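You operate a simulated robot arm through the tools that you are given. There is no shell and no other tool. Be economical: measure what you need, move in short steps, check, and stop when the job is done.

You are at the controls of a simulated two-armed robot. One attempt, no reset.

Task
Fit the large drum in the seeder and switch it on again.
Fine: switch the seeder off before you open its cover; lay the old drum in the rack on the cabinet and close the cover before you switch on; leave vacuum, start and the blue flap alone. Where these are worked on the way, their far stop is far enough and under half their travel is too little: seeder cover.

It is judged by the outcome, as a careful person would: the job done as asked, and still so three seconds after it is handed in. It fails if anything else is knocked over, pushed out of place, dropped, spilled or broken. A push-on lid holds only when it is set on centred and level and pressed home; a screw cap is set on level and turned clockwise until tight.

Robot
Two 7-joint arms with two-finger parallel grippers on one trunk, on a base that drives. Base frame: it is fixed to the floor where the robot stands at the start and does not move with it; the origin is under the middle of the robot, x ahead of it, y to its left, z up. Readings come in m, degrees, newtons and seconds.
The left shoulder is at the start at [0.05, 0.165, 1.194], the right one opposite. With the tool pointing down near the work surface each hand reaches from about 0.2 to 0.68 m from the robot's upright axis, wherever it stands, measured 20 degrees to its own side. Places, roughly: seed drum [0.75, 1.25, 1.25]; seeder cover [0.8, 0.1, 1.1]; seeder flap [0.6, 0.4, 1]; seeder power switch [0.5, -0.1, 0.9]; seeder start button [0.5, -0.2, 0.9]; seeder vacuum knob [0.5, -0.2, 1]. Payload 3.91 kg a hand.
The tool frame of a hand sits at the grasp point between the pads (the TCP): z along the fingers, y along the line on which they close. The tips reach 0.03 m beyond it. Largest opening 0.11 m; finger width 0.02, thickness 0.01; the body of the gripper, 0.048 by 0.112 m, starts 0.055 m behind the TCP.
Orientation is that of the tool frame in the base frame, as a unit quaternion [x, y, z, w]. With the fingers straight down and closing along the base's y, the tool's x points along the base's -x, its y along +y and its z along -z.

Tools
- The arms move only by the tool send_rows. It takes "left_increments", "right_increments" or both (then of equal length, played together; a hand with none holds still); each is one flat list of numbers, 7 for each row, row after row: the turn, a rotation vector about the tool's x, y, z in degrees, then the shift along the tool's x, y, z in m, then the opening, from 0 (shut) to 1 (fully open). In form: [rx, ry, rz, x, y, z, jaw, rx, ry, rz, x, y, z, jaw, ...]. A call has 1 to 20 rows; each row is the pose to reach, as a shift and turn from the pose commanded when the call began, along the tool's axes at that moment. A row lasts 0.2 s, in which the tool goes at most 0.05 m and 8.6 degrees; a call with a longer step from one row to the next is refused whole, and so is a gripper value outside its range. A pose out of reach is approached as far as the arm can. The call stops where the force on the tool passes 90 N (or 10 N more than at its start, if that is more) or the arm is blocked; 0.2 s more then pass. Each finger travels about 0.045 m/s and halts on what it meets, pressing with about 28 N; the grip force reading is that of the motor and also rises with nothing between the fingers. The clock runs only during rows and for 0.2 s after the last one: add rows that repeat a pose to give the fingers time. It gives the time, the measured TCP pose, the force on the tool (base axes), the opening and the grip force at its end, in the units of the frame above (readings bear some noise), with the torque about the TCP (base axes, N m) and any sound that the robot's microphone picked up.
- Cameras (640 x 400 px; columns grow to the right, rows downward): "scene" is now at [0.1173, 0.011, 1.4012]; the picture's right is [-0.05, -1.00, 0.00], its down [-0.31, 0.01, -0.95] and it looks along [0.95, -0.05, -0.31] (base axes); focal length 214 px, centre (320, 200). "left" rides on the left gripper at [0.072, -0.017, -0.103] in its tool frame; the picture's right is [0.23, 0.97, 0.00], its down [-0.76, 0.18, -0.62] and it looks along [-0.61, 0.14, 0.78] (tool axes); focal length 222 px, centre (320, 200). "right" rides on the right gripper at [0.072, 0.017, -0.103] in its tool frame; the picture's right is [-0.23, 0.97, 0.00], its down [-0.76, -0.18, -0.62] and it looks along [-0.61, -0.14, 0.78] (tool axes); focal length 222 px, centre (320, 200). There is no depth. A picture from a camera that has moved, and an enlarged one, comes with that camera's place and axes in the base frame and with its lens. The place of the scene camera against the robot may be out by one fixed shift of up to 0.025 m in any direction.
- grab_frame(camera): a new picture of that camera. The clock stands still meanwhile.
- raise_lower(by): slides the trunk up (or, below 0, down) by that many m; the arms and the scene camera ride with it, the base frame stays. It gives what a move gives, with no picture.
- drive_base(legs): drives the robot by 1 to 6 legs, each [ahead, left, turn to the left] in m, m and degrees, along the robot's own axes; the way and the turn of a leg run together, so that a leg with both is an arc; at most 1.5 m and 180 degrees a leg. The arms and the cameras ride along, it lands a little off, and it stops where it bumps. It gives what a move gives.
- turn_head(pan, tilt): turns the head with the scene camera to pan (to the left, within 80 degrees either way) and tilt (down, from -29 to 69), counted from straight ahead of the robot. It gives what a move gives.
- close_up(camera, box): a new picture of the part [left, top, right, bottom] of that camera's present view, enlarged. The clock stands still meanwhile.
- hand_in(): hands the job in; it is judged then, once.

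Go step by step. Nothing tells you exact positions but the pictures and the camera data: compare them with the known pose of the tool, close in by small moves and look again before you grip or let go. The budget is 120 turns and 92 pictures, counting those below and the enlarged ones. Unless the task says otherwise, let go and move clear before handing in.

The tools are called by a JSON object that holds its "method" and its "body". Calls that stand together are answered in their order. send_rows: Moves the arms, as the interface text tells. Its arguments: {"type":"object","properties":{"left_increments":{"type":"array"},"right_increments":{"type":"array"}},"required":[]} The other tools are called the same way: raise_lower (by) slides the trunk up or down; drive_base (legs) drives the base; turn_head (pan, tilt) turns the head that bears the scene camera; grab_frame (camera) takes a picture; close_up (camera, box) takes an enlarged picture of a part of a camera's view; hand_in () hands the job in.

At the start:

```text
clock: 0.0
left_eef_pos: [0.395, 0.1335, 1.4346]
left_ee_rot: [0.0, 1.0, -0.001, 0.0]
left_contact_force: [0.4, 0.0, 0.6]
left_moment: [0.01, -0.02, -0.02]
left_opening: 0.11
left_finger_force: 0.0
right_eef_pos: [0.3258, -0.1357, 1.4289]
right_ee_rot: [0.001, 1.0, 0.001, 0.002]
right_contact_force: [-0.1, -0.1, 0.0]
right_moment: [0.04, 0.0, 0.01]
right_opening: 0.11
right_finger_force: 0.0
trunk travel left (down, up): [-0.414, 0.089]
robot x, y, heading: [-0.0015, 0.0033, 0.2]
head pan, tilt: [-2.7, 17.9]
```

scene: 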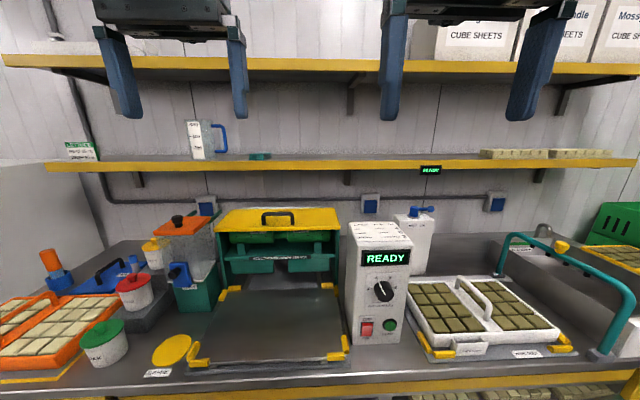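
right: 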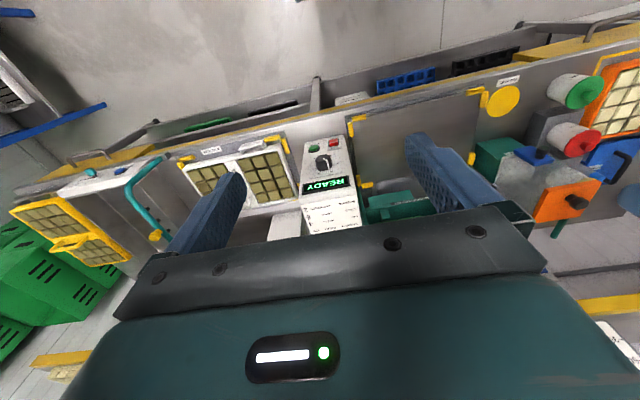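
left: 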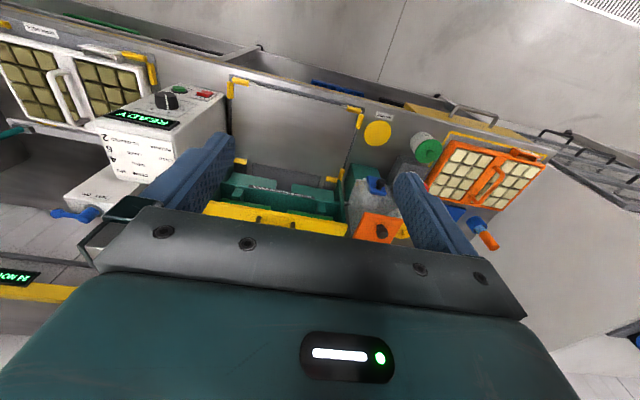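

I see the seeder in front (yellow cover with black handle, control box with red switch and green button). I'll look closer at it and at the cabinet to the left.

{"method": "close_up", "body": {"camera": "scene", "box": [140, 190, 440, 380]}}

{"method": "turn_head", "body": {"pan": 60, "tilt": 18}}

{"method": "grab_frame", "body": {"camera": "scene"}}

```text
2.11 times, centred on (290, 285) of scene
camera zoom: at [0.1173, 0.011, 1.4012], right [-0.05, -1.0, 0.0], down [-0.31, 0.01, -0.95], along [0.95, -0.05, -0.31], focal length 452 px, centre (383, 21)
```

zoom: 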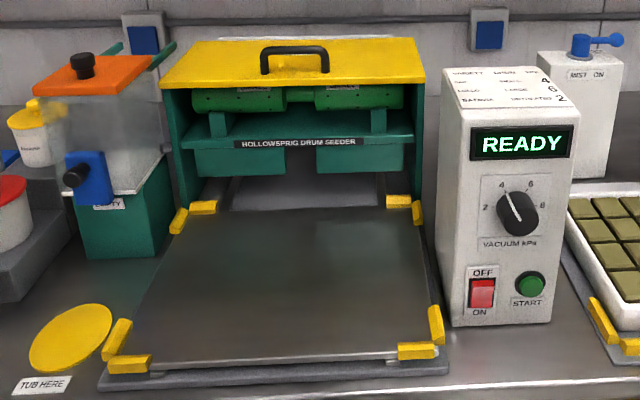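

```text
clock: 1.3
left_eef_pos: [0.3937, 0.1348, 1.4343]
left_ee_rot: [-0.001, 1.0, -0.001, 0.0]
left_contact_force: [0.2, 0.7, 0.1]
left_moment: [0.01, -0.01, 0.01]
left_opening: 0.1098
left_finger_force: 0.0
right_eef_pos: [0.3258, -0.1365, 1.4295]
right_ee_rot: [0.0, 1.0, 0.001, 0.001]
right_contact_force: [0.0, -0.2, 0.6]
right_moment: [0.01, -0.01, 0.0]
right_opening: 0.1101
right_finger_force: 0.1
trunk travel left (down, up): [-0.414, 0.089]
robot x, y, heading: [0.0043, 0.0006, -0.0]
head pan, tilt: [60.0, 18.0]
```

```text
87 pictures are left
camera scene: at [0.0708, 0.0962, 1.4011], right [0.87, -0.5, 0.0], down [-0.15, -0.27, -0.95], along [0.48, 0.82, -0.31], focal length 214 px, centre (320, 200)
```

scene: 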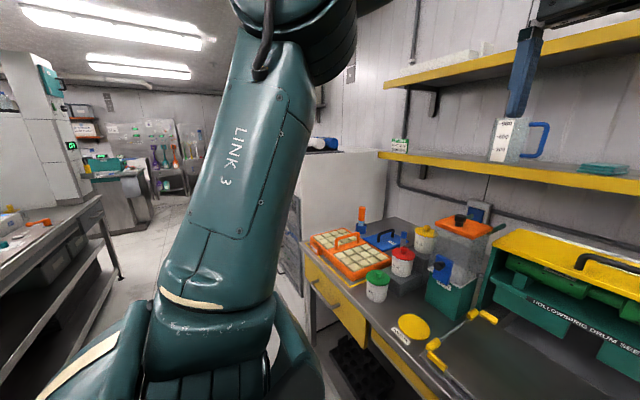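

Drum rack lies on the white cabinet to the left. First I look in detail at the switch and the seeder.

{"method": "turn_head", "body": {"pan": 0, "tilt": 30}}

{"method": "close_up", "body": {"camera": "scene", "box": [320, 150, 440, 310]}}

{"method": "close_up", "body": {"camera": "scene", "box": [200, 110, 360, 210]}}

{"method": "close_up", "body": {"camera": "right", "box": [280, 120, 380, 200]}}

```text
clock: 2.6
left_eef_pos: [0.3938, 0.135, 1.4339]
left_ee_rot: [-0.001, 1.0, -0.001, 0.001]
left_contact_force: [-0.6, 0.3, -0.1]
left_moment: [0.01, 0.01, 0.03]
left_opening: 0.1098
left_finger_force: 0.1
right_eef_pos: [0.325, -0.1355, 1.4288]
right_ee_rot: [0.001, 1.0, 0.001, 0.001]
right_contact_force: [0.4, 0.3, -0.8]
right_moment: [0.0, 0.02, 0.05]
right_opening: 0.1101
right_finger_force: 0.2
trunk travel left (down, up): [-0.414, 0.089]
robot x, y, heading: [0.0033, 0.0005, 0.2]
head pan, tilt: [0.0, 30.0]
```

```text
2.50 times, centred on (380, 230) of scene
camera zoom: at [0.1145, 0.0155, 1.3818], right [0.0, -1.0, 0.0], down [-0.5, 0.0, -0.87], along [0.87, 0.0, -0.5], focal length 536 px, centre (170, 125)
```

zoom: 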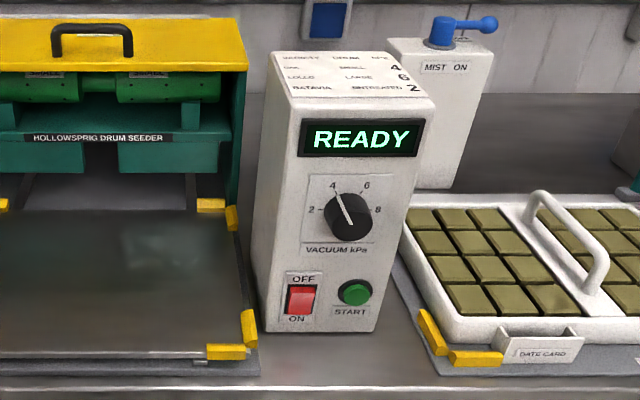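

```text
4.00 times, centred on (280, 160) of scene
camera zoom: at [0.1145, 0.0155, 1.3818], right [0.0, -1.0, 0.0], down [-0.5, 0.0, -0.87], along [0.87, 0.0, -0.5], focal length 858 px, centre (480, 360)
```

zoom: 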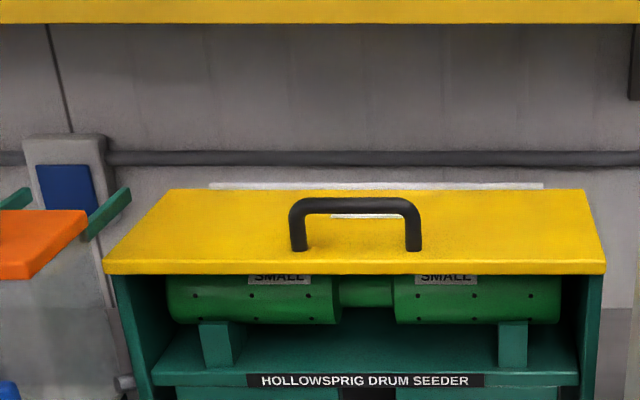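

```text
5.00 times, centred on (330, 160) of right
camera zoom: at [0.2526, -0.1186, 1.533], right [0.23, 0.97, 0.0], down [0.76, -0.18, 0.62], along [0.61, -0.14, -0.78], focal length 1111 px, centre (270, 400)
```

zoom: 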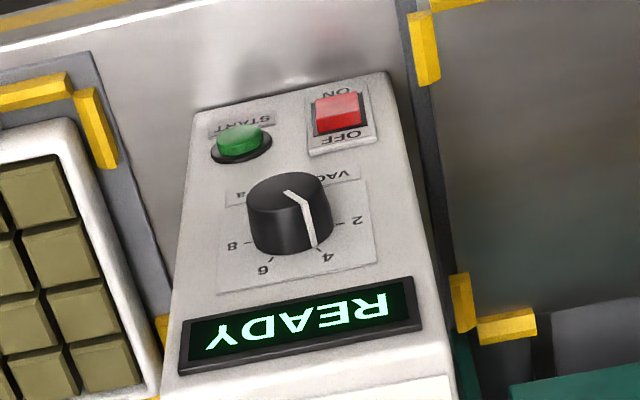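

The switch is ON (lower half pressed); I put it near [0.53, -0.14, 0.92]. I lower the right hand, closed and pitched forward, to a place in front of it.

{"method": "send_rows", "body": {"right_increments": [0, -7.5, 0, 0.003, 0, 0.041, 0.8, 0, -15, 0, 0.006, 0, 0.082, 0.6, 0, -22.5, 0, 0.009, -0.002, 0.123, 0.4, 0, -30, 0, 0.012, -0.003, 0.164, 0.2, 0, -37.5, 0, 0.015, -0.004, 0.205, 0, 0, -45, 0, 0.018, -0.005, 0.246, 0, 0, -52.5, 0, 0.021, -0.005, 0.287, 0, 0, -60, 0, 0.025, -0.005, 0.33, 0, 0, -60, 0, 0.025, -0.005, 0.33, 0]}}

{"method": "grab_frame", "body": {"camera": "right"}}

{"method": "grab_frame", "body": {"camera": "scene"}}

```text
clock: 4.6
left_eef_pos: [0.3939, 0.1334, 1.4346]
left_ee_rot: [0.0, 1.0, -0.001, 0.001]
left_contact_force: [-0.6, -0.7, -0.2]
left_moment: [0.02, -0.01, 0.0]
left_opening: 0.1099
left_finger_force: 0.1
right_eef_pos: [0.3678, -0.0612, 1.1013]
right_ee_rot: [0.003, 0.866, 0.0, 0.501]
right_contact_force: [0.6, 0.9, 0.5]
right_moment: [0.04, 0.03, 0.04]
right_opening: 0.0001
right_finger_force: 27.9
right hand out of reach, approached as far as the arm can: row 6, 7, 8, 9
trunk travel left (down, up): [-0.414, 0.089]
robot x, y, heading: [-0.0019, 0.0007, -0.2]
head pan, tilt: [0.0, 30.0]
```

```text
83 pictures are left
camera right: at [0.2422, -0.044, 1.0897], right [0.12, 0.97, 0.2], down [-0.16, -0.18, 0.97], along [0.98, -0.14, 0.14], focal length 222 px, centre (320, 200)
```

right: 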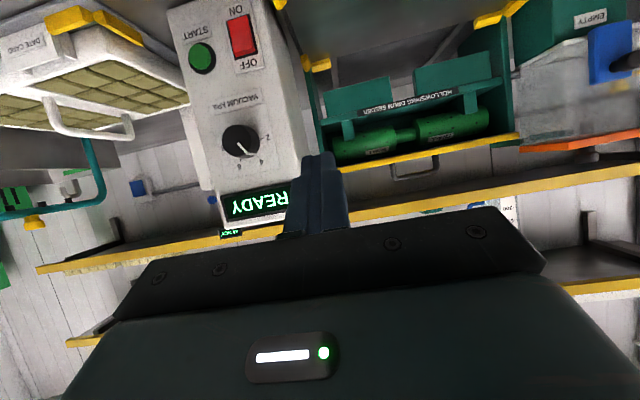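

```text
82 pictures are left
camera scene: at [0.1137, 0.0146, 1.3819], right [0.0, -1.0, 0.0], down [-0.5, 0.0, -0.87], along [0.87, 0.0, -0.5], focal length 214 px, centre (320, 200)
```

scene: 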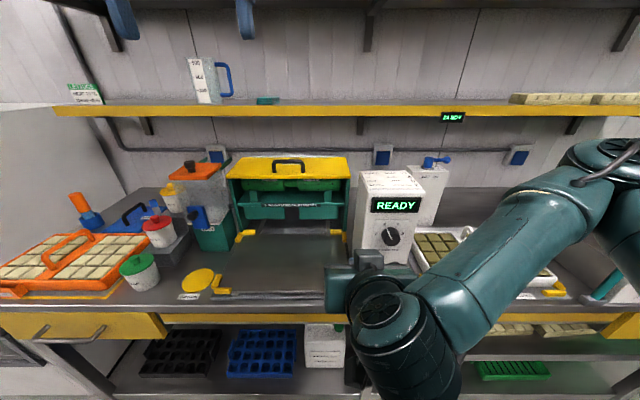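

The arm was too folded here. I back the base off 0.2 m to get room; the switch refines to about [0.537, -0.142, 0.907].

{"method": "drive_base", "body": {"legs": [[-0.2, 0, 0]]}}

```text
clock: 6.2
left_eef_pos: [0.1957, 0.1362, 1.4332]
left_ee_rot: [-0.003, 1.0, -0.001, 0.001]
left_contact_force: [-0.8, 0.6, -0.4]
left_moment: [0.0, -0.01, 0.01]
left_opening: 0.11
left_finger_force: 0.0
right_eef_pos: [0.1714, -0.0604, 1.1008]
right_ee_rot: [0.0, 0.865, 0.001, 0.501]
right_contact_force: [-0.8, -0.9, 0.3]
right_moment: [-0.02, 0.01, 0.01]
right_opening: 0.0001
right_finger_force: 28.1
trunk travel left (down, up): [-0.414, 0.089]
robot x, y, heading: [-0.1993, -0.0031, 0.3]
head pan, tilt: [0.0, 30.0]
```

{"method": "send_rows", "body": {"right_increments": [0, 0, 0, 0, -0.02, 0.03, 0, 0, 0, 0, 0, -0.04, 0.07, 0, 0, 0, 0, 0, -0.06, 0.11, 0, 0, 0, 0, 0, -0.075, 0.15, 0, 0, 0, 0, 0, -0.082, 0.195, 0, 0, 0, 0, 0, -0.082, 0.24, 0, 0, 0, 0, -0.001, -0.082, 0.285, 0, 0, 0, 0, -0.002, -0.082, 0.325, 0]}}

{"method": "grab_frame", "body": {"camera": "right"}}

{"method": "grab_frame", "body": {"camera": "scene"}}

```text
clock: 8.0
left_eef_pos: [0.197, 0.1363, 1.4343]
left_ee_rot: [-0.002, 1.0, -0.001, 0.0]
left_contact_force: [0.1, -0.4, -0.1]
left_moment: [0.02, 0.03, 0.02]
left_opening: 0.1101
left_finger_force: 0.1
right_eef_pos: [0.455, -0.1409, 0.942]
right_ee_rot: [0.0, 0.866, 0.001, 0.5]
right_contact_force: [-0.2, -0.2, -0.6]
right_moment: [-0.02, 0.01, 0.02]
right_opening: 0.0
right_finger_force: 28.1
trunk travel left (down, up): [-0.414, 0.089]
robot x, y, heading: [-0.1991, -0.0032, 0.2]
head pan, tilt: [0.0, 30.0]
```

```text
81 pictures are left
camera right: at [0.329, -0.1233, 0.9312], right [0.11, 0.97, 0.2], down [-0.16, -0.18, 0.97], along [0.98, -0.14, 0.14], focal length 222 px, centre (320, 200)
```

right: 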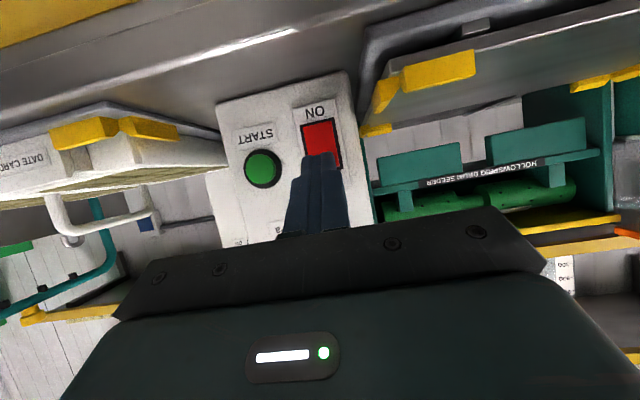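

```text
80 pictures are left
camera scene: at [-0.0821, 0.0155, 1.3817], right [0.0, -1.0, 0.0], down [-0.5, 0.0, -0.87], along [0.87, 0.0, -0.5], focal length 214 px, centre (320, 200)
```

scene: 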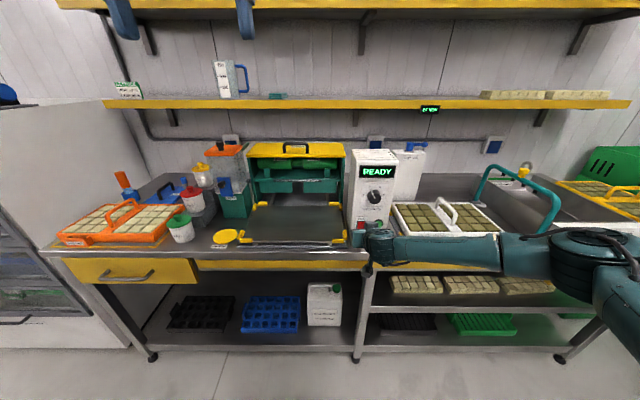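

The fingertips are in front of the switch, level with it. I drop 1 cm and press forward on its upper (OFF) half in small steps.

{"method": "send_rows", "body": {"right_increments": [0, 0, 0, 0.0104, 0, 0.006, 0, 0, 0, 0, -0.0046, 0, 0.032, 0, 0, 0, 0, -0.0096, 0, 0.0406, 0, 0, 0, 0, -0.0126, 0, 0.0458, 0, 0, 0, 0, -0.0146, 0, 0.0493, 0]}}

{"method": "close_up", "body": {"camera": "scene", "box": [330, 140, 430, 270]}}

{"method": "close_up", "body": {"camera": "right", "box": [220, 50, 420, 250]}}

```text
clock: 9.2
left_eef_pos: [0.1885, 0.1346, 1.4361]
left_ee_rot: [-0.002, 1.0, 0.0, 0.003]
left_contact_force: [-0.1, -0.5, 0.4]
left_moment: [-0.01, -0.04, 0.0]
left_opening: 0.1103
left_finger_force: 0.1
right_eef_pos: [0.4967, -0.1418, 0.9296]
right_ee_rot: [0.001, 0.866, 0.0, 0.5]
right_contact_force: [-47.8, -6.6, 7.9]
right_moment: [-0.44, 0.06, -0.2]
right_opening: 0.0001
right_finger_force: 28.4
trunk travel left (down, up): [-0.414, 0.089]
robot x, y, heading: [-0.1955, 0.0017, 0.1]
head pan, tilt: [0.0, 30.0]
```

```text
3.08 times, centred on (380, 205) of scene
camera zoom: at [-0.0897, 0.0148, 1.3826], right [0.0, -1.0, 0.0], down [-0.49, 0.0, -0.87], along [0.87, 0.0, -0.49], focal length 660 px, centre (135, 185)
```

zoom: 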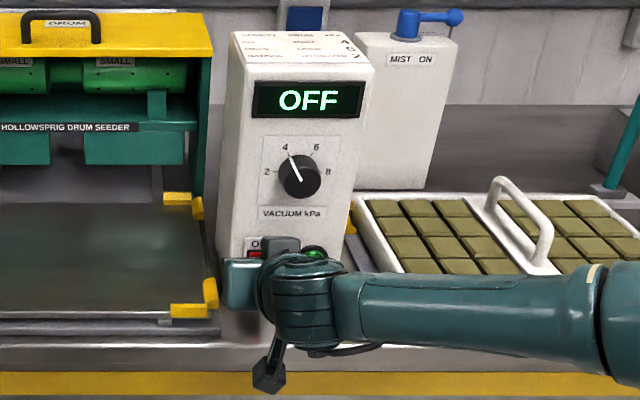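

```text
2.00 times, centred on (320, 150) of right
camera zoom: at [0.372, -0.1239, 0.9186], right [0.11, 0.97, 0.2], down [-0.16, -0.18, 0.97], along [0.98, -0.14, 0.13], focal length 444 px, centre (320, 300)
```

zoom: 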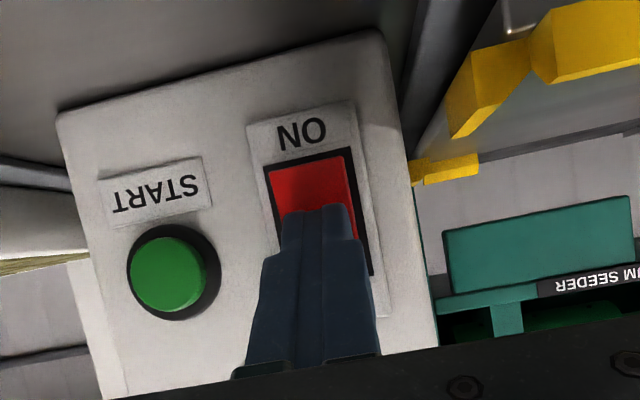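

The display now reads OFF. I withdraw the right hand and park it high.

{"method": "send_rows", "body": {"right_increments": [0, 0, 0, 0.02, 0, -0.035, 0, 0, 0, 0, 0.04, 0, -0.07, 0, 0, 0, 0, 0.06, 0, -0.104, 0, 0, 0, 0, 0.07, 0, -0.13, 0, 0, 0, 0, 0.06, 0, -0.175, 0, 0, 0, 0, 0.03, -0.02, -0.21, 0, 0, 5, 0, 0, -0.04, -0.24, 0, 0, 12, 0, -0.03, -0.05, -0.27, 0.2, 0, 20, 0, -0.06, -0.06, -0.3, 0.4, 0, 28, 0, -0.09, -0.06, -0.33, 0.6, 0, 36, 0, -0.12, -0.06, -0.36, 0.8, 0, 44, 0, -0.15, -0.06, -0.39, 1, 0, 52, 0, -0.18, -0.06, -0.41, 1, 0, 60, 0, -0.21, -0.06, -0.43, 1]}}

{"method": "close_up", "body": {"camera": "scene", "box": [220, 60, 440, 260]}}

```text
refused: row 6 steps farther than a row can; nothing moved
```

```text
2.00 times, centred on (330, 160) of scene
camera zoom: at [-0.0897, 0.0148, 1.3826], right [0.0, -1.0, 0.0], down [-0.49, 0.0, -0.87], along [0.87, 0.0, -0.49], focal length 429 px, centre (300, 280)
```

zoom: 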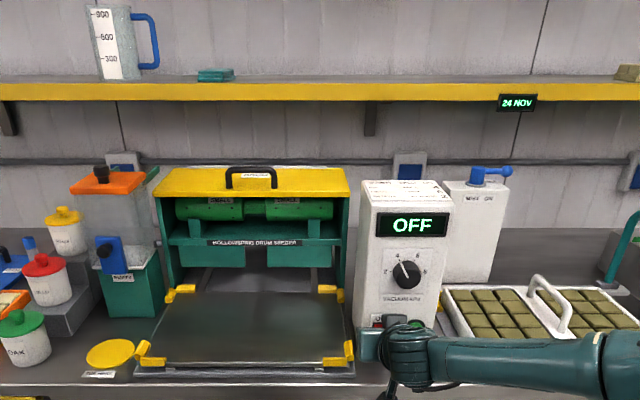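

{"method": "send_rows", "body": {"right_increments": [0, 0, 0, 0.02, 0, -0.035, 0, 0, 0, 0, 0.04, 0, -0.07, 0, 0, 0, 0, 0.06, 0, -0.104, 0, 0, 0, 0, 0.065, 0, -0.14, 0, 0, 0, 0, 0.055, -0.005, -0.175, 0, 0, 0, 0, 0.035, -0.02, -0.205, 0, 0, 5, 0, 0.01, -0.04, -0.235, 0, 0, 12, 0, -0.02, -0.05, -0.265, 0.2, 0, 20, 0, -0.05, -0.06, -0.295, 0.4, 0, 28, 0, -0.08, -0.06, -0.325, 0.6, 0, 36, 0, -0.11, -0.06, -0.355, 0.8, 0, 44, 0, -0.14, -0.06, -0.385, 1, 0, 52, 0, -0.17, -0.06, -0.41, 1, 0, 60, 0, -0.2, -0.06, -0.43, 1]}}

{"method": "turn_head", "body": {"pan": 55, "tilt": 10}}

{"method": "grab_frame", "body": {"camera": "scene"}}

```text
clock: 12.2
left_eef_pos: [0.1939, 0.1363, 1.4341]
left_ee_rot: [-0.002, 1.0, 0.0, 0.0]
left_contact_force: [-0.4, -0.2, 0.2]
left_moment: [-0.01, 0.0, 0.0]
left_opening: 0.1098
left_finger_force: 0.1
right_eef_pos: [0.2272, -0.201, 1.3158]
right_ee_rot: [-0.002, 1.0, 0.001, 0.0]
right_contact_force: [-1.3, 0.1, -0.4]
right_moment: [-0.04, 0.0, 0.01]
right_opening: 0.1101
right_finger_force: 0.1
trunk travel left (down, up): [-0.414, 0.089]
robot x, y, heading: [-0.197, -0.0016, 0.1]
head pan, tilt: [0.0, 30.0]
```

```text
clock: 13.5
left_eef_pos: [0.1963, 0.1354, 1.4338]
left_ee_rot: [-0.003, 1.0, -0.001, 0.001]
left_contact_force: [0.4, 0.1, -0.1]
left_moment: [-0.02, -0.02, -0.02]
left_opening: 0.1098
left_finger_force: 0.0
right_eef_pos: [0.2299, -0.2031, 1.3141]
right_ee_rot: [-0.002, 1.0, 0.001, 0.0]
right_contact_force: [0.0, 0.7, 0.7]
right_moment: [-0.02, 0.02, 0.0]
right_opening: 0.11
right_finger_force: 0.1
trunk travel left (down, up): [-0.414, 0.089]
robot x, y, heading: [-0.1969, 0.0031, -0.0]
head pan, tilt: [55.0, 10.0]
```

```text
76 pictures are left
camera scene: at [-0.12, 0.0915, 1.4141], right [0.82, -0.57, 0.0], down [-0.1, -0.14, -0.98], along [0.56, 0.81, -0.17], focal length 214 px, centre (320, 200)
```

scene: 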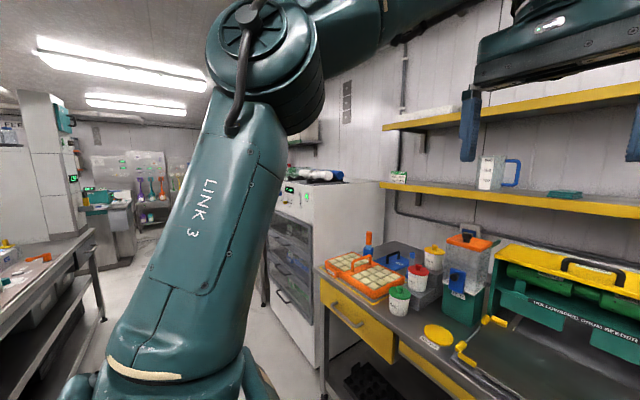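

Now I bring the robot nearer to the seeder for the left hand to reach the cover handle (about [0.75, 0.115, 1.15]).

{"method": "drive_base", "body": {"legs": [[0.25, -0.1, 0]]}}

{"method": "turn_head", "body": {"pan": 10, "tilt": 25}}

{"method": "grab_frame", "body": {"camera": "scene"}}

{"method": "grab_frame", "body": {"camera": "left"}}

```text
clock: 15.4
left_eef_pos: [0.4463, 0.0352, 1.434]
left_ee_rot: [-0.003, 1.0, -0.001, 0.0]
left_contact_force: [0.3, -0.7, -0.4]
left_moment: [0.04, 0.05, 0.01]
left_opening: 0.1098
left_finger_force: 0.0
right_eef_pos: [0.4808, -0.3018, 1.3151]
right_ee_rot: [-0.001, 1.0, 0.001, 0.0]
right_contact_force: [-0.1, -1.4, 0.0]
right_moment: [0.02, -0.01, 0.01]
right_opening: 0.11
right_finger_force: 0.1
trunk travel left (down, up): [-0.414, 0.089]
robot x, y, heading: [0.0528, -0.0975, 0.3]
head pan, tilt: [55.0, 10.0]
```

```text
clock: 16.5
left_eef_pos: [0.4474, 0.0362, 1.4334]
left_ee_rot: [-0.002, 1.0, -0.001, 0.001]
left_contact_force: [-0.4, 0.1, 0.4]
left_moment: [0.05, 0.03, 0.0]
left_opening: 0.11
left_finger_force: 0.1
right_eef_pos: [0.4799, -0.3013, 1.3166]
right_ee_rot: [-0.001, 1.0, 0.0, 0.001]
right_contact_force: [0.8, 0.2, 0.0]
right_moment: [0.0, 0.01, 0.03]
right_opening: 0.1099
right_finger_force: 0.1
trunk travel left (down, up): [-0.414, 0.089]
robot x, y, heading: [0.0529, -0.0996, 0.4]
head pan, tilt: [10.0, 25.0]
```

```text
75 pictures are left
camera scene: at [0.1679, -0.0677, 1.3898], right [0.18, -0.98, 0.0], down [-0.42, -0.08, -0.91], along [0.89, 0.16, -0.42], focal length 214 px, centre (320, 200)
```

scene: 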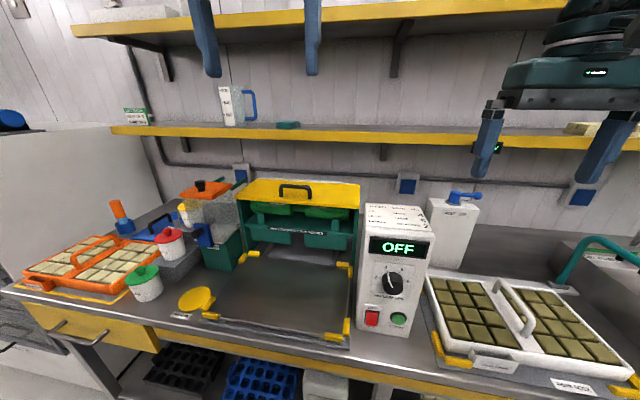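

```text
74 pictures are left
camera left: at [0.3733, 0.0192, 1.5377], right [-0.23, 0.97, 0.0], down [0.76, 0.18, 0.62], along [0.61, 0.14, -0.78], focal length 222 px, centre (320, 200)
```

left: 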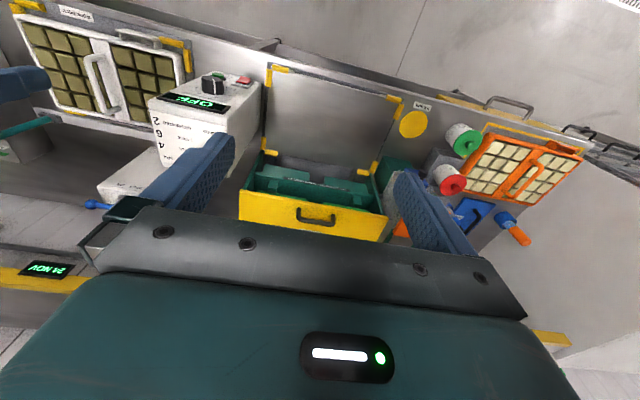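

The handle is near [0.745, 0.095, 1.15]. Since the cover swings up and back, I'll lift it by the front lip from below with the closed left fingers; I bring the left hand, pointing forward, in front of it.

{"method": "send_rows", "body": {"left_increments": [0, -8.2, 0, -0.015, 0.0055, 0.032, 0.8, 0, -16.4, 0, -0.03, 0.011, 0.063, 0.6, 0, -24.6, 0, -0.045, 0.0165, 0.095, 0.4, 0, -32.8, 0, -0.06, 0.022, 0.127, 0.2, 0, -41, 0, -0.075, 0.0275, 0.159, 0, 0, -49.2, 0, -0.09, 0.033, 0.19, 0, 0, -57.4, 0, -0.105, 0.0385, 0.222, 0, 0, -65.6, 0, -0.12, 0.044, 0.254, 0, 0, -73.8, 0, -0.135, 0.0495, 0.286, 0, 0, -82, 0, -0.15, 0.055, 0.318, 0, 0, -90, 0, -0.165, 0.06, 0.349, 0]}}

{"method": "grab_frame", "body": {"camera": "left"}}

{"method": "grab_frame", "body": {"camera": "scene"}}

```text
clock: 18.9
left_eef_pos: [0.582, 0.0854, 1.148]
left_ee_rot: [-0.003, 0.799, 0.001, 0.601]
left_contact_force: [0.0, -0.9, 0.3]
left_moment: [-0.03, -0.04, 0.02]
left_opening: 0.0
left_finger_force: 27.9
left hand out of reach, approached as far as the arm can: row 10, 11
right_eef_pos: [0.4798, -0.3011, 1.3156]
right_ee_rot: [-0.002, 1.0, 0.001, 0.001]
right_contact_force: [-0.4, 0.0, 0.0]
right_moment: [-0.04, -0.01, -0.02]
right_opening: 0.1101
right_finger_force: 0.1
trunk travel left (down, up): [-0.414, 0.089]
robot x, y, heading: [0.0511, -0.0992, 0.2]
head pan, tilt: [10.0, 25.0]
```

```text
73 pictures are left
camera left: at [0.4627, 0.0689, 1.1076], right [-0.07, 0.97, -0.22], down [-0.39, 0.18, 0.9], along [0.92, 0.15, 0.37], focal length 222 px, centre (320, 200)
```

left: 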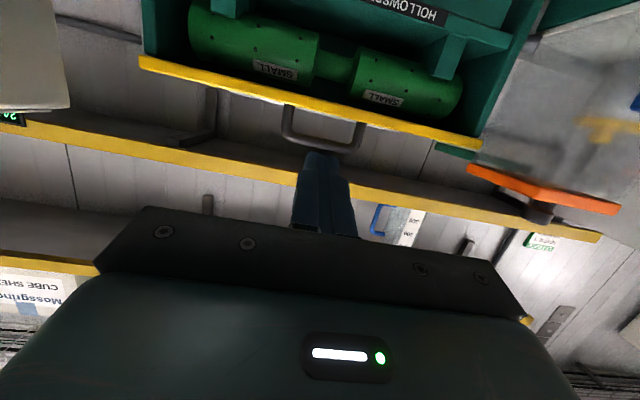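

```text
72 pictures are left
camera scene: at [0.1681, -0.0676, 1.3897], right [0.18, -0.98, 0.0], down [-0.42, -0.07, -0.91], along [0.89, 0.16, -0.42], focal length 214 px, centre (320, 200)
```

scene: 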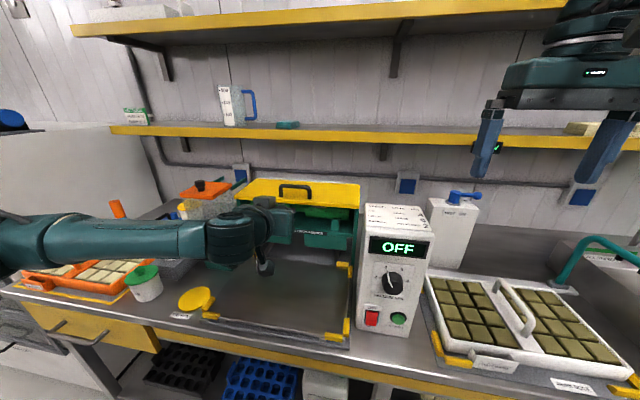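

The lip's underside is near z 1.10 at x 0.715, with the drum behind at x≈0.8. I level the fingers and come just in front of and below the lip.

{"method": "send_rows", "body": {"left_increments": [0, -5, 0, 0.025, 0.003, 0.03, 0, 0, -10, 0, 0.045, 0.006, 0.065, 0, 0, -16, 0, 0.0535, 0.008, 0.0965, 0, 0, -16, 0, 0.0535, 0.008, 0.0965, 0]}}

{"method": "grab_frame", "body": {"camera": "left"}}

{"method": "close_up", "body": {"camera": "scene", "box": [200, 150, 380, 290]}}

```text
clock: 19.9
left_eef_pos: [0.658, 0.0068, 1.1234]
left_ee_rot: [-0.019, 0.719, 0.017, 0.694]
left_contact_force: [0.0, 0.3, -0.5]
left_moment: [0.06, -0.05, 0.06]
left_opening: 0.0002
left_finger_force: 28.3
left hand out of reach, approached as far as the arm can: row 1, 2, 3, 4
right_eef_pos: [0.4805, -0.3036, 1.3142]
right_ee_rot: [-0.001, 1.0, 0.001, 0.001]
right_contact_force: [-0.3, -0.6, 0.2]
right_moment: [0.05, -0.02, 0.0]
right_opening: 0.11
right_finger_force: 0.0
trunk travel left (down, up): [-0.414, 0.089]
robot x, y, heading: [0.0543, -0.099, 0.2]
head pan, tilt: [10.0, 25.0]
```

```text
71 pictures are left
camera left: at [0.5521, -0.0165, 1.0544], right [-0.06, 0.97, -0.23], down [-0.6, 0.15, 0.78], along [0.8, 0.18, 0.58], focal length 222 px, centre (320, 200)
```

left: 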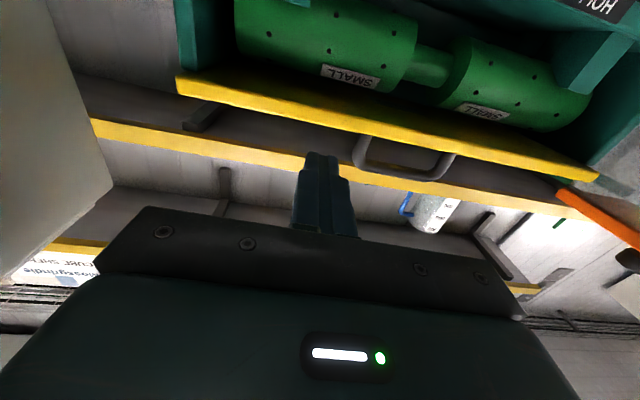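

```text
2.86 times, centred on (290, 220) of scene
camera zoom: at [0.1684, -0.0698, 1.3897], right [0.18, -0.98, 0.0], down [-0.42, -0.07, -0.91], along [0.89, 0.16, -0.42], focal length 613 px, centre (406, 143)
```

zoom: 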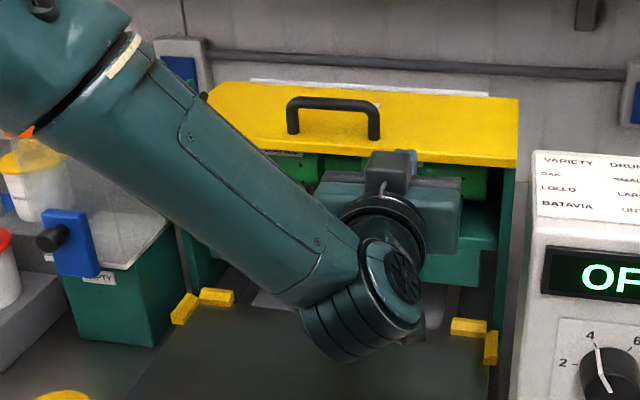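

The wrist is at a joint limit here. I back off a little and lower the trunk so that the fingers can point level.

{"method": "drive_base", "body": {"legs": [[-0.12, 0, 0]]}}

{"method": "raise_lower", "body": {"by": -0.12}}

```text
clock: 21.1
left_eef_pos: [0.5352, 0.0052, 1.1221]
left_ee_rot: [-0.017, 0.721, 0.016, 0.693]
left_contact_force: [0.8, -0.1, 0.0]
left_moment: [-0.02, -0.01, 0.0]
left_opening: 0.0
left_finger_force: 27.8
right_eef_pos: [0.3591, -0.3011, 1.3148]
right_ee_rot: [0.0, 1.0, 0.001, 0.001]
right_contact_force: [-0.1, -0.6, 0.1]
right_moment: [-0.02, -0.01, -0.02]
right_opening: 0.1102
right_finger_force: 0.1
trunk travel left (down, up): [-0.414, 0.089]
robot x, y, heading: [-0.069, -0.0987, 0.2]
head pan, tilt: [10.0, 25.0]
```

```text
clock: 22.6
left_eef_pos: [0.5355, 0.0058, 1.0]
left_ee_rot: [-0.018, 0.721, 0.017, 0.693]
left_contact_force: [-0.8, 0.2, 0.2]
left_moment: [-0.03, -0.02, -0.05]
left_opening: 0.0
left_finger_force: 28.3
right_eef_pos: [0.3597, -0.2999, 1.1953]
right_ee_rot: [0.0, 1.0, 0.001, 0.001]
right_contact_force: [-0.4, -0.1, -0.3]
right_moment: [0.01, 0.01, 0.0]
right_opening: 0.1098
right_finger_force: 0.0
trunk travel left (down, up): [-0.294, 0.209]
robot x, y, heading: [-0.0656, -0.1009, 0.1]
head pan, tilt: [10.0, 25.0]
```

{"method": "send_rows", "body": {"left_increments": [0, -0.5, 0, -0.02, 0.022, 0.02, 0, 0, -1, 0, -0.04, 0.045, 0.05, 0, 0, -1.5, 0, -0.06, 0.07, 0.08, 0, 0, -2, 0, -0.075, 0.09, 0.12, 0, 0, -2, 0, -0.079, 0.09, 0.122, 0]}}

{"method": "grab_frame", "body": {"camera": "left"}}

{"method": "grab_frame", "body": {"camera": "scene"}}

```text
clock: 23.8
left_eef_pos: [0.6193, 0.0601, 1.0763]
left_ee_rot: [-0.024, 0.717, 0.023, 0.696]
left_contact_force: [0.1, -0.4, -0.7]
left_moment: [0.01, 0.01, 0.03]
left_opening: 0.0
left_finger_force: 28.1
left hand out of reach, approached as far as the arm can: row 1, 2, 3, 4, 5
right_eef_pos: [0.359, -0.3032, 1.1944]
right_ee_rot: [-0.001, 1.0, 0.001, 0.0]
right_contact_force: [-0.2, -0.4, 0.0]
right_moment: [-0.04, -0.01, 0.01]
right_opening: 0.1101
right_finger_force: 0.1
trunk travel left (down, up): [-0.294, 0.209]
robot x, y, heading: [-0.0684, -0.0978, 0.2]
head pan, tilt: [10.0, 25.0]
```

```text
69 pictures are left
camera left: at [0.5133, 0.0375, 1.0066], right [-0.07, 0.97, -0.23], down [-0.61, 0.14, 0.78], along [0.79, 0.19, 0.58], focal length 222 px, centre (320, 200)
```

left: 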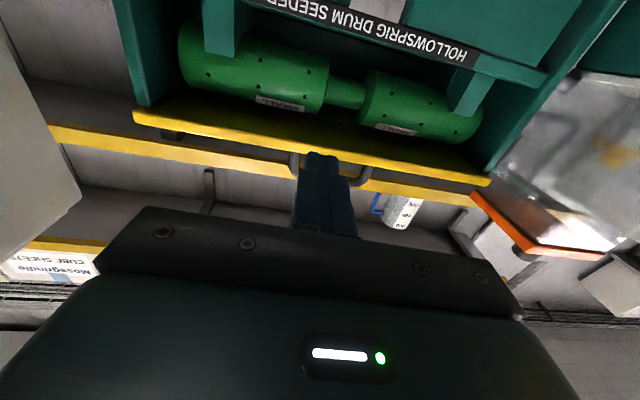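

```text
68 pictures are left
camera scene: at [0.0471, -0.068, 1.2697], right [0.18, -0.98, 0.0], down [-0.42, -0.08, -0.91], along [0.89, 0.16, -0.42], focal length 214 px, centre (320, 200)
```

scene: 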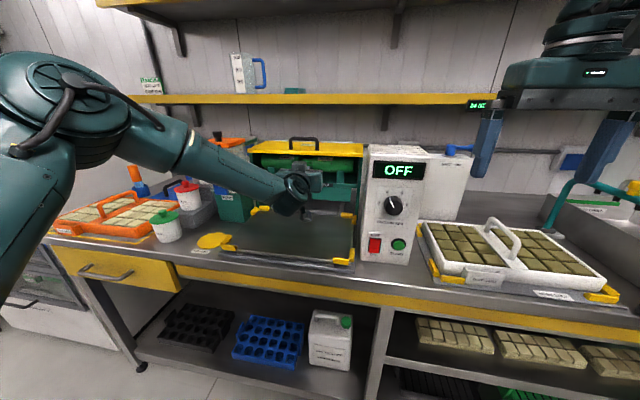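

Level isn't reachable, so I settle for fingers 30° below level, which also lets the lip ride on top of the fingers.

{"method": "send_rows", "body": {"left_increments": [1, 7, 0, 0.003, 0.008, 0.009, 0, 2, 14, 0, 0.005, 0.016, 0.018, 0, 3, 21, 0, 0.008, 0.024, 0.027, 0, 3.8, 28, 0, 0.01, 0.033, 0.037, 0, 3.8, 28, 0, 0.01, 0.033, 0.037, 0]}}

{"method": "grab_frame", "body": {"camera": "left"}}

```text
clock: 25.0
left_eef_pos: [0.654, 0.0939, 1.0669]
left_ee_rot: [0.002, 0.858, -0.012, 0.514]
left_contact_force: [-0.6, -0.2, -0.3]
left_moment: [0.02, 0.02, 0.0]
left_opening: 0.0001
left_finger_force: 28.1
right_eef_pos: [0.3598, -0.3029, 1.1952]
right_ee_rot: [-0.001, 1.0, 0.001, 0.001]
right_contact_force: [0.1, 0.0, 0.3]
right_moment: [0.01, 0.01, -0.03]
right_opening: 0.11
right_finger_force: 0.1
trunk travel left (down, up): [-0.294, 0.209]
robot x, y, heading: [-0.0692, -0.1, 0.1]
head pan, tilt: [10.0, 25.0]
```

```text
67 pictures are left
camera left: at [0.5278, 0.0786, 1.0523], right [-0.09, 0.97, -0.22], down [-0.19, 0.2, 0.96], along [0.98, 0.13, 0.16], focal length 222 px, centre (320, 200)
```

left: 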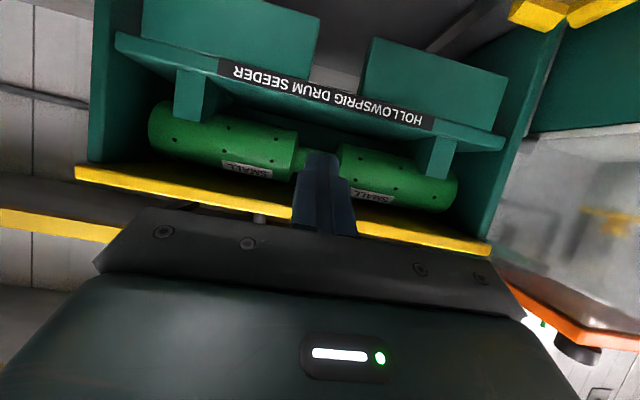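

Fingertips are in front of and below the lip, in line with the gap between the drum's cylinders. I slide under the lip and begin to lift.

{"method": "send_rows", "body": {"left_increments": [0, 0, 0, -0.018, 0, 0.0235, 0, 0, 0, 0, -0.0396, 0, 0.0469, 0, 0, 0, 0, -0.057, 0, 0.0375, 0, 0, 0, 0, -0.075, 0, 0.0285, 0, 0, 0, 0, -0.093, 0, 0.02, 0]}}

{"method": "grab_frame", "body": {"camera": "left"}}

{"method": "grab_frame", "body": {"camera": "scene"}}

```text
clock: 26.2
left_eef_pos: [0.7179, 0.0958, 1.139]
left_ee_rot: [0.001, 0.858, -0.01, 0.513]
left_contact_force: [-0.2, -1.3, -2.2]
left_moment: [-0.01, 0.05, -0.03]
left_opening: 0.0
left_finger_force: 28.2
right_eef_pos: [0.3593, -0.3011, 1.1947]
right_ee_rot: [-0.001, 1.0, 0.001, 0.001]
right_contact_force: [0.7, 0.6, 0.1]
right_moment: [-0.02, 0.01, -0.01]
right_opening: 0.11
right_finger_force: 0.1
trunk travel left (down, up): [-0.294, 0.209]
robot x, y, heading: [-0.0695, -0.1019, 0.3]
head pan, tilt: [10.0, 25.0]
```

```text
66 pictures are left
camera left: at [0.5897, 0.0799, 1.1247], right [-0.09, 0.97, -0.22], down [-0.19, 0.2, 0.96], along [0.98, 0.13, 0.16], focal length 222 px, centre (320, 200)
```

left: 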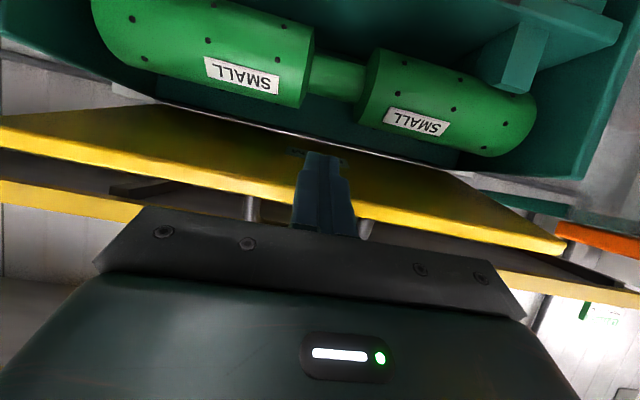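

```text
65 pictures are left
camera scene: at [0.0473, -0.0681, 1.2697], right [0.18, -0.98, 0.0], down [-0.42, -0.08, -0.91], along [0.89, 0.16, -0.42], focal length 214 px, centre (320, 200)
```

scene: 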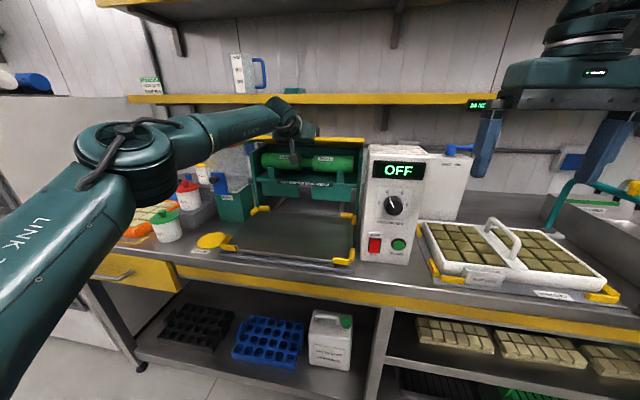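

The cover lifts easily, riding on the fingertips. I continue along its arc.

{"method": "send_rows", "body": {"left_increments": [0, 0, 0, -0.029, 0, -0.007, 0, 0, 0, 0, -0.0566, 0, -0.0085, 0, 0, 0, 0, -0.084, 0, -0.005, 0, 0, 0, 0, -0.11, 0, 0.0027, 0, 0, 0, 0, -0.135, 0, 0.0155, 0, 0, 0, 0, -0.1564, 0, 0.0324, 0]}}

{"method": "grab_frame", "body": {"camera": "left"}}

{"method": "grab_frame", "body": {"camera": "scene"}}

```text
clock: 27.6
left_eef_pos: [0.7175, 0.0996, 1.2057]
left_ee_rot: [0.002, 0.858, -0.011, 0.513]
left_contact_force: [0.4, -0.5, -0.4]
left_moment: [-0.01, 0.0, -0.02]
left_opening: 0.0
left_finger_force: 28.0
left hand out of reach, approached as far as the arm can: row 2, 3, 4, 5, 6
right_eef_pos: [0.3589, -0.3011, 1.1944]
right_ee_rot: [-0.001, 1.0, 0.001, 0.001]
right_contact_force: [-0.9, 0.4, -0.6]
right_moment: [0.02, -0.01, -0.01]
right_opening: 0.1102
right_finger_force: 0.0
trunk travel left (down, up): [-0.294, 0.209]
robot x, y, heading: [-0.0666, -0.098, 0.4]
head pan, tilt: [10.0, 25.0]
```

```text
64 pictures are left
camera left: at [0.5911, 0.0847, 1.1907], right [-0.09, 0.97, -0.22], down [-0.19, 0.2, 0.96], along [0.98, 0.13, 0.16], focal length 222 px, centre (320, 200)
```

left: 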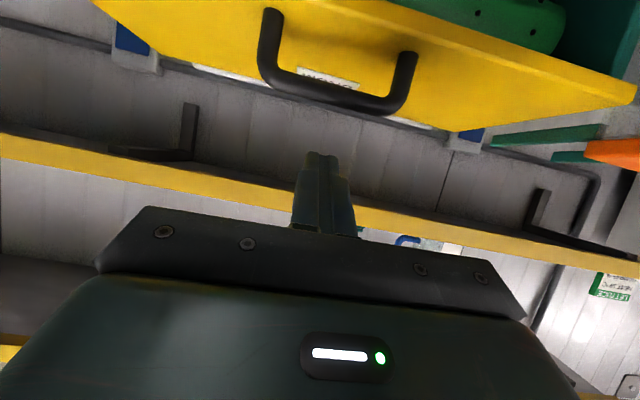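

```text
63 pictures are left
camera scene: at [0.0469, -0.0681, 1.2698], right [0.18, -0.98, 0.0], down [-0.42, -0.08, -0.91], along [0.89, 0.16, -0.42], focal length 214 px, centre (320, 200)
```

scene: 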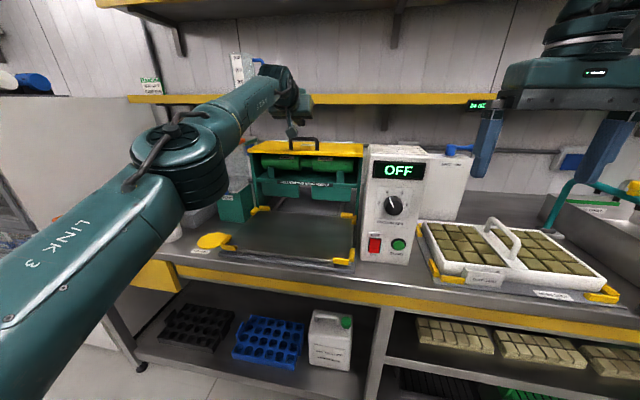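

The arm ran out of reach and the cover settled back shut. I retreat, bring the base nearer and raise the trunk, then repeat.

{"method": "send_rows", "body": {"left_increments": [0, 0, 0, 0.0187, 0, -0.035, 0, 0, 0, 0, 0.0374, 0, -0.07, 0, 0, 0, 0, 0.0563, 0, -0.106, 0, 0, 0, 0, 0.1025, 0, -0.093, 0, 0, 0, 0, 0.1487, 0, -0.08, 0, 0, 0, 0, 0.194, 0, -0.067, 0]}}

{"method": "drive_base", "body": {"legs": [[0.13, 0, 0]]}}

```text
clock: 29.0
left_eef_pos: [0.5642, 0.1007, 1.0673]
left_ee_rot: [0.001, 0.858, -0.011, 0.514]
left_contact_force: [1.0, -0.2, -0.2]
left_moment: [-0.01, 0.01, 0.0]
left_opening: 0.0002
left_finger_force: 27.6
right_eef_pos: [0.3594, -0.3008, 1.1951]
right_ee_rot: [-0.001, 1.0, 0.001, 0.001]
right_contact_force: [-0.2, -0.5, -0.1]
right_moment: [-0.01, -0.01, -0.02]
right_opening: 0.1098
right_finger_force: 0.0
trunk travel left (down, up): [-0.294, 0.209]
robot x, y, heading: [-0.0626, -0.1009, 0.4]
head pan, tilt: [10.0, 25.0]
```

```text
clock: 30.3
left_eef_pos: [0.693, 0.1014, 1.0655]
left_ee_rot: [0.001, 0.859, -0.011, 0.512]
left_contact_force: [0.5, 1.4, 0.5]
left_moment: [-0.02, 0.02, 0.0]
left_opening: 0.0001
left_finger_force: 28.5
right_eef_pos: [0.4894, -0.3009, 1.1956]
right_ee_rot: [-0.002, 1.0, 0.002, 0.0]
right_contact_force: [1.2, 0.6, 1.2]
right_moment: [0.03, 0.04, 0.0]
right_opening: 0.1101
right_finger_force: 0.1
trunk travel left (down, up): [-0.294, 0.209]
robot x, y, heading: [0.0663, -0.099, 0.2]
head pan, tilt: [10.0, 25.0]
```

{"method": "send_rows", "body": {"left_increments": [0, 0, 0, -0.012, -0.003, 0.0205, 0]}}

{"method": "raise_lower", "body": {"by": 0.09}}

{"method": "grab_frame", "body": {"camera": "left"}}

```text
clock: 30.7
left_eef_pos: [0.7177, 0.0984, 1.0672]
left_ee_rot: [0.001, 0.858, -0.01, 0.513]
left_contact_force: [0.8, -0.4, 0.3]
left_moment: [-0.02, 0.05, 0.0]
left_opening: 0.0001
left_finger_force: 28.6
right_eef_pos: [0.4881, -0.3005, 1.1951]
right_ee_rot: [-0.002, 1.0, 0.001, 0.002]
right_contact_force: [0.9, 0.4, -1.5]
right_moment: [0.02, 0.01, 0.01]
right_opening: 0.1098
right_finger_force: 0.0
trunk travel left (down, up): [-0.294, 0.209]
robot x, y, heading: [0.0592, -0.1042, 0.3]
head pan, tilt: [10.0, 25.0]
```

```text
clock: 32.0
left_eef_pos: [0.7164, 0.0982, 1.1572]
left_ee_rot: [0.001, 0.859, -0.011, 0.512]
left_contact_force: [-0.6, 0.8, -2.2]
left_moment: [0.0, -0.03, 0.04]
left_opening: 0.0
left_finger_force: 27.8
right_eef_pos: [0.4885, -0.3004, 1.2853]
right_ee_rot: [-0.002, 1.0, 0.002, 0.0]
right_contact_force: [0.4, 0.0, 0.2]
right_moment: [0.0, 0.0, 0.01]
right_opening: 0.1102
right_finger_force: 0.1
trunk travel left (down, up): [-0.384, 0.119]
robot x, y, heading: [0.0618, -0.0972, 0.5]
head pan, tilt: [10.0, 25.0]
```

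```text
62 pictures are left
camera left: at [0.59, 0.0832, 1.1439], right [-0.09, 0.97, -0.22], down [-0.19, 0.2, 0.96], along [0.98, 0.13, 0.16], focal length 222 px, centre (320, 200)
```

left: 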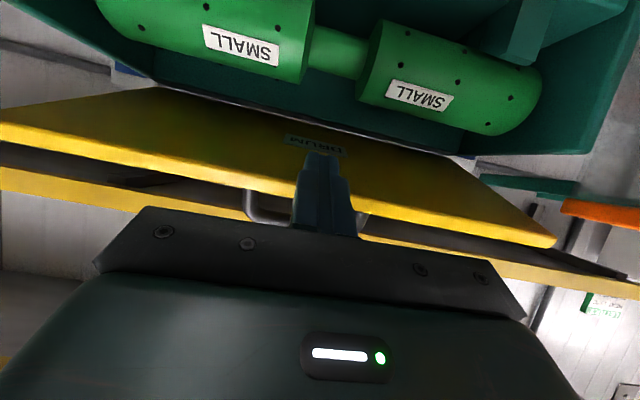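

{"method": "send_rows", "body": {"left_increments": [0, 0, 0, -0.0416, 0, -0.0006, 0, 0, 0, 0, -0.0694, 0, 0.0028, 0, 0, 0, 0, -0.0964, 0, 0.011, 0, 0, 0, 0, -0.1213, 0, 0.0239, 0, 0, 0, 0, -0.1428, 0, 0.0408, 0, 0, 0, 0, -0.1625, 0, 0.0609, 0]}}

{"method": "grab_frame", "body": {"camera": "left"}}

{"method": "grab_frame", "body": {"camera": "scene"}}

```text
clock: 33.4
left_eef_pos: [0.8465, 0.0967, 1.2724]
left_ee_rot: [0.003, 0.858, -0.01, 0.513]
left_contact_force: [-0.1, 0.0, -0.9]
left_moment: [0.01, -0.02, -0.02]
left_opening: 0.0
left_finger_force: 27.7
right_eef_pos: [0.4888, -0.2997, 1.2851]
right_ee_rot: [-0.002, 1.0, 0.002, 0.001]
right_contact_force: [0.7, -0.7, 0.7]
right_moment: [0.03, 0.0, -0.03]
right_opening: 0.1099
right_finger_force: 0.1
trunk travel left (down, up): [-0.384, 0.119]
robot x, y, heading: [0.0614, -0.0952, 0.2]
head pan, tilt: [10.0, 25.0]
```

```text
61 pictures are left
camera left: at [0.7202, 0.0811, 1.2584], right [-0.09, 0.97, -0.22], down [-0.19, 0.2, 0.96], along [0.98, 0.13, 0.16], focal length 222 px, centre (320, 200)
```

left: 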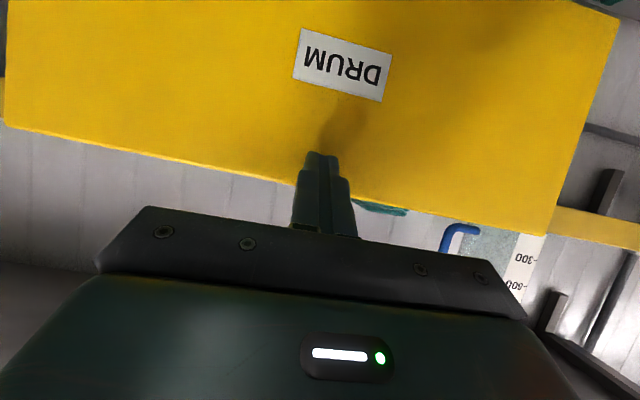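

```text
60 pictures are left
camera scene: at [0.1764, -0.0685, 1.3597], right [0.18, -0.98, 0.0], down [-0.42, -0.07, -0.91], along [0.89, 0.16, -0.42], focal length 214 px, centre (320, 200)
```

scene: 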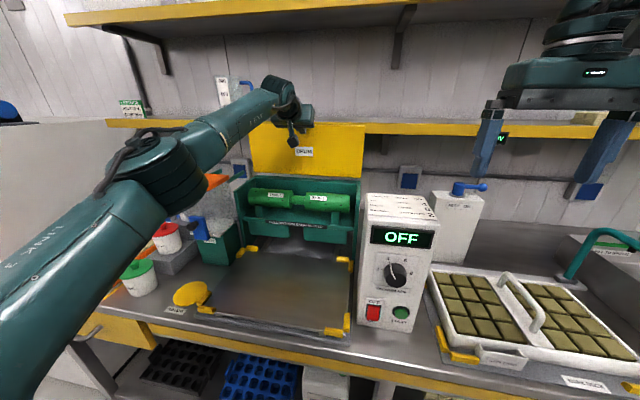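

The cover is nearly upright. I push its underside gently further back toward its stop.

{"method": "send_rows", "body": {"left_increments": [0, 0, 0, -0.005, 0, 0.009, 0, 0, 0, 0, -0.009, 0, 0.0177, 0, 0, 0, 0, -0.014, 0, 0.0265, 0, 0, 0, 0, -0.0187, 0, 0.0353, 0]}}

{"method": "grab_frame", "body": {"camera": "left"}}

```text
clock: 34.4
left_eef_pos: [0.8548, 0.0993, 1.273]
left_ee_rot: [0.001, 0.858, -0.011, 0.514]
left_contact_force: [-0.6, 0.8, 0.0]
left_moment: [-0.03, 0.0, -0.02]
left_opening: 0.0
left_finger_force: 28.3
left hand out of reach, approached as far as the arm can: row 1, 2, 3, 4
right_eef_pos: [0.4891, -0.3001, 1.2841]
right_ee_rot: [-0.002, 1.0, 0.001, 0.0]
right_contact_force: [-0.5, 0.1, -0.3]
right_moment: [0.02, 0.01, -0.03]
right_opening: 0.1102
right_finger_force: 0.1
trunk travel left (down, up): [-0.384, 0.119]
robot x, y, heading: [0.0627, -0.0978, 0.3]
head pan, tilt: [10.0, 25.0]
```

```text
59 pictures are left
camera left: at [0.7277, 0.0834, 1.2591], right [-0.09, 0.97, -0.22], down [-0.19, 0.2, 0.96], along [0.98, 0.13, 0.16], focal length 222 px, centre (320, 200)
```

left: 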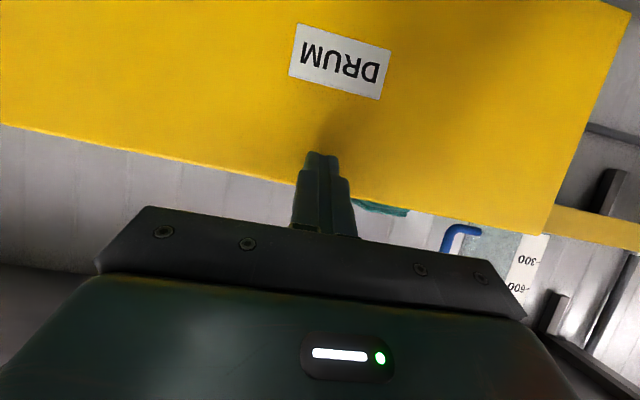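

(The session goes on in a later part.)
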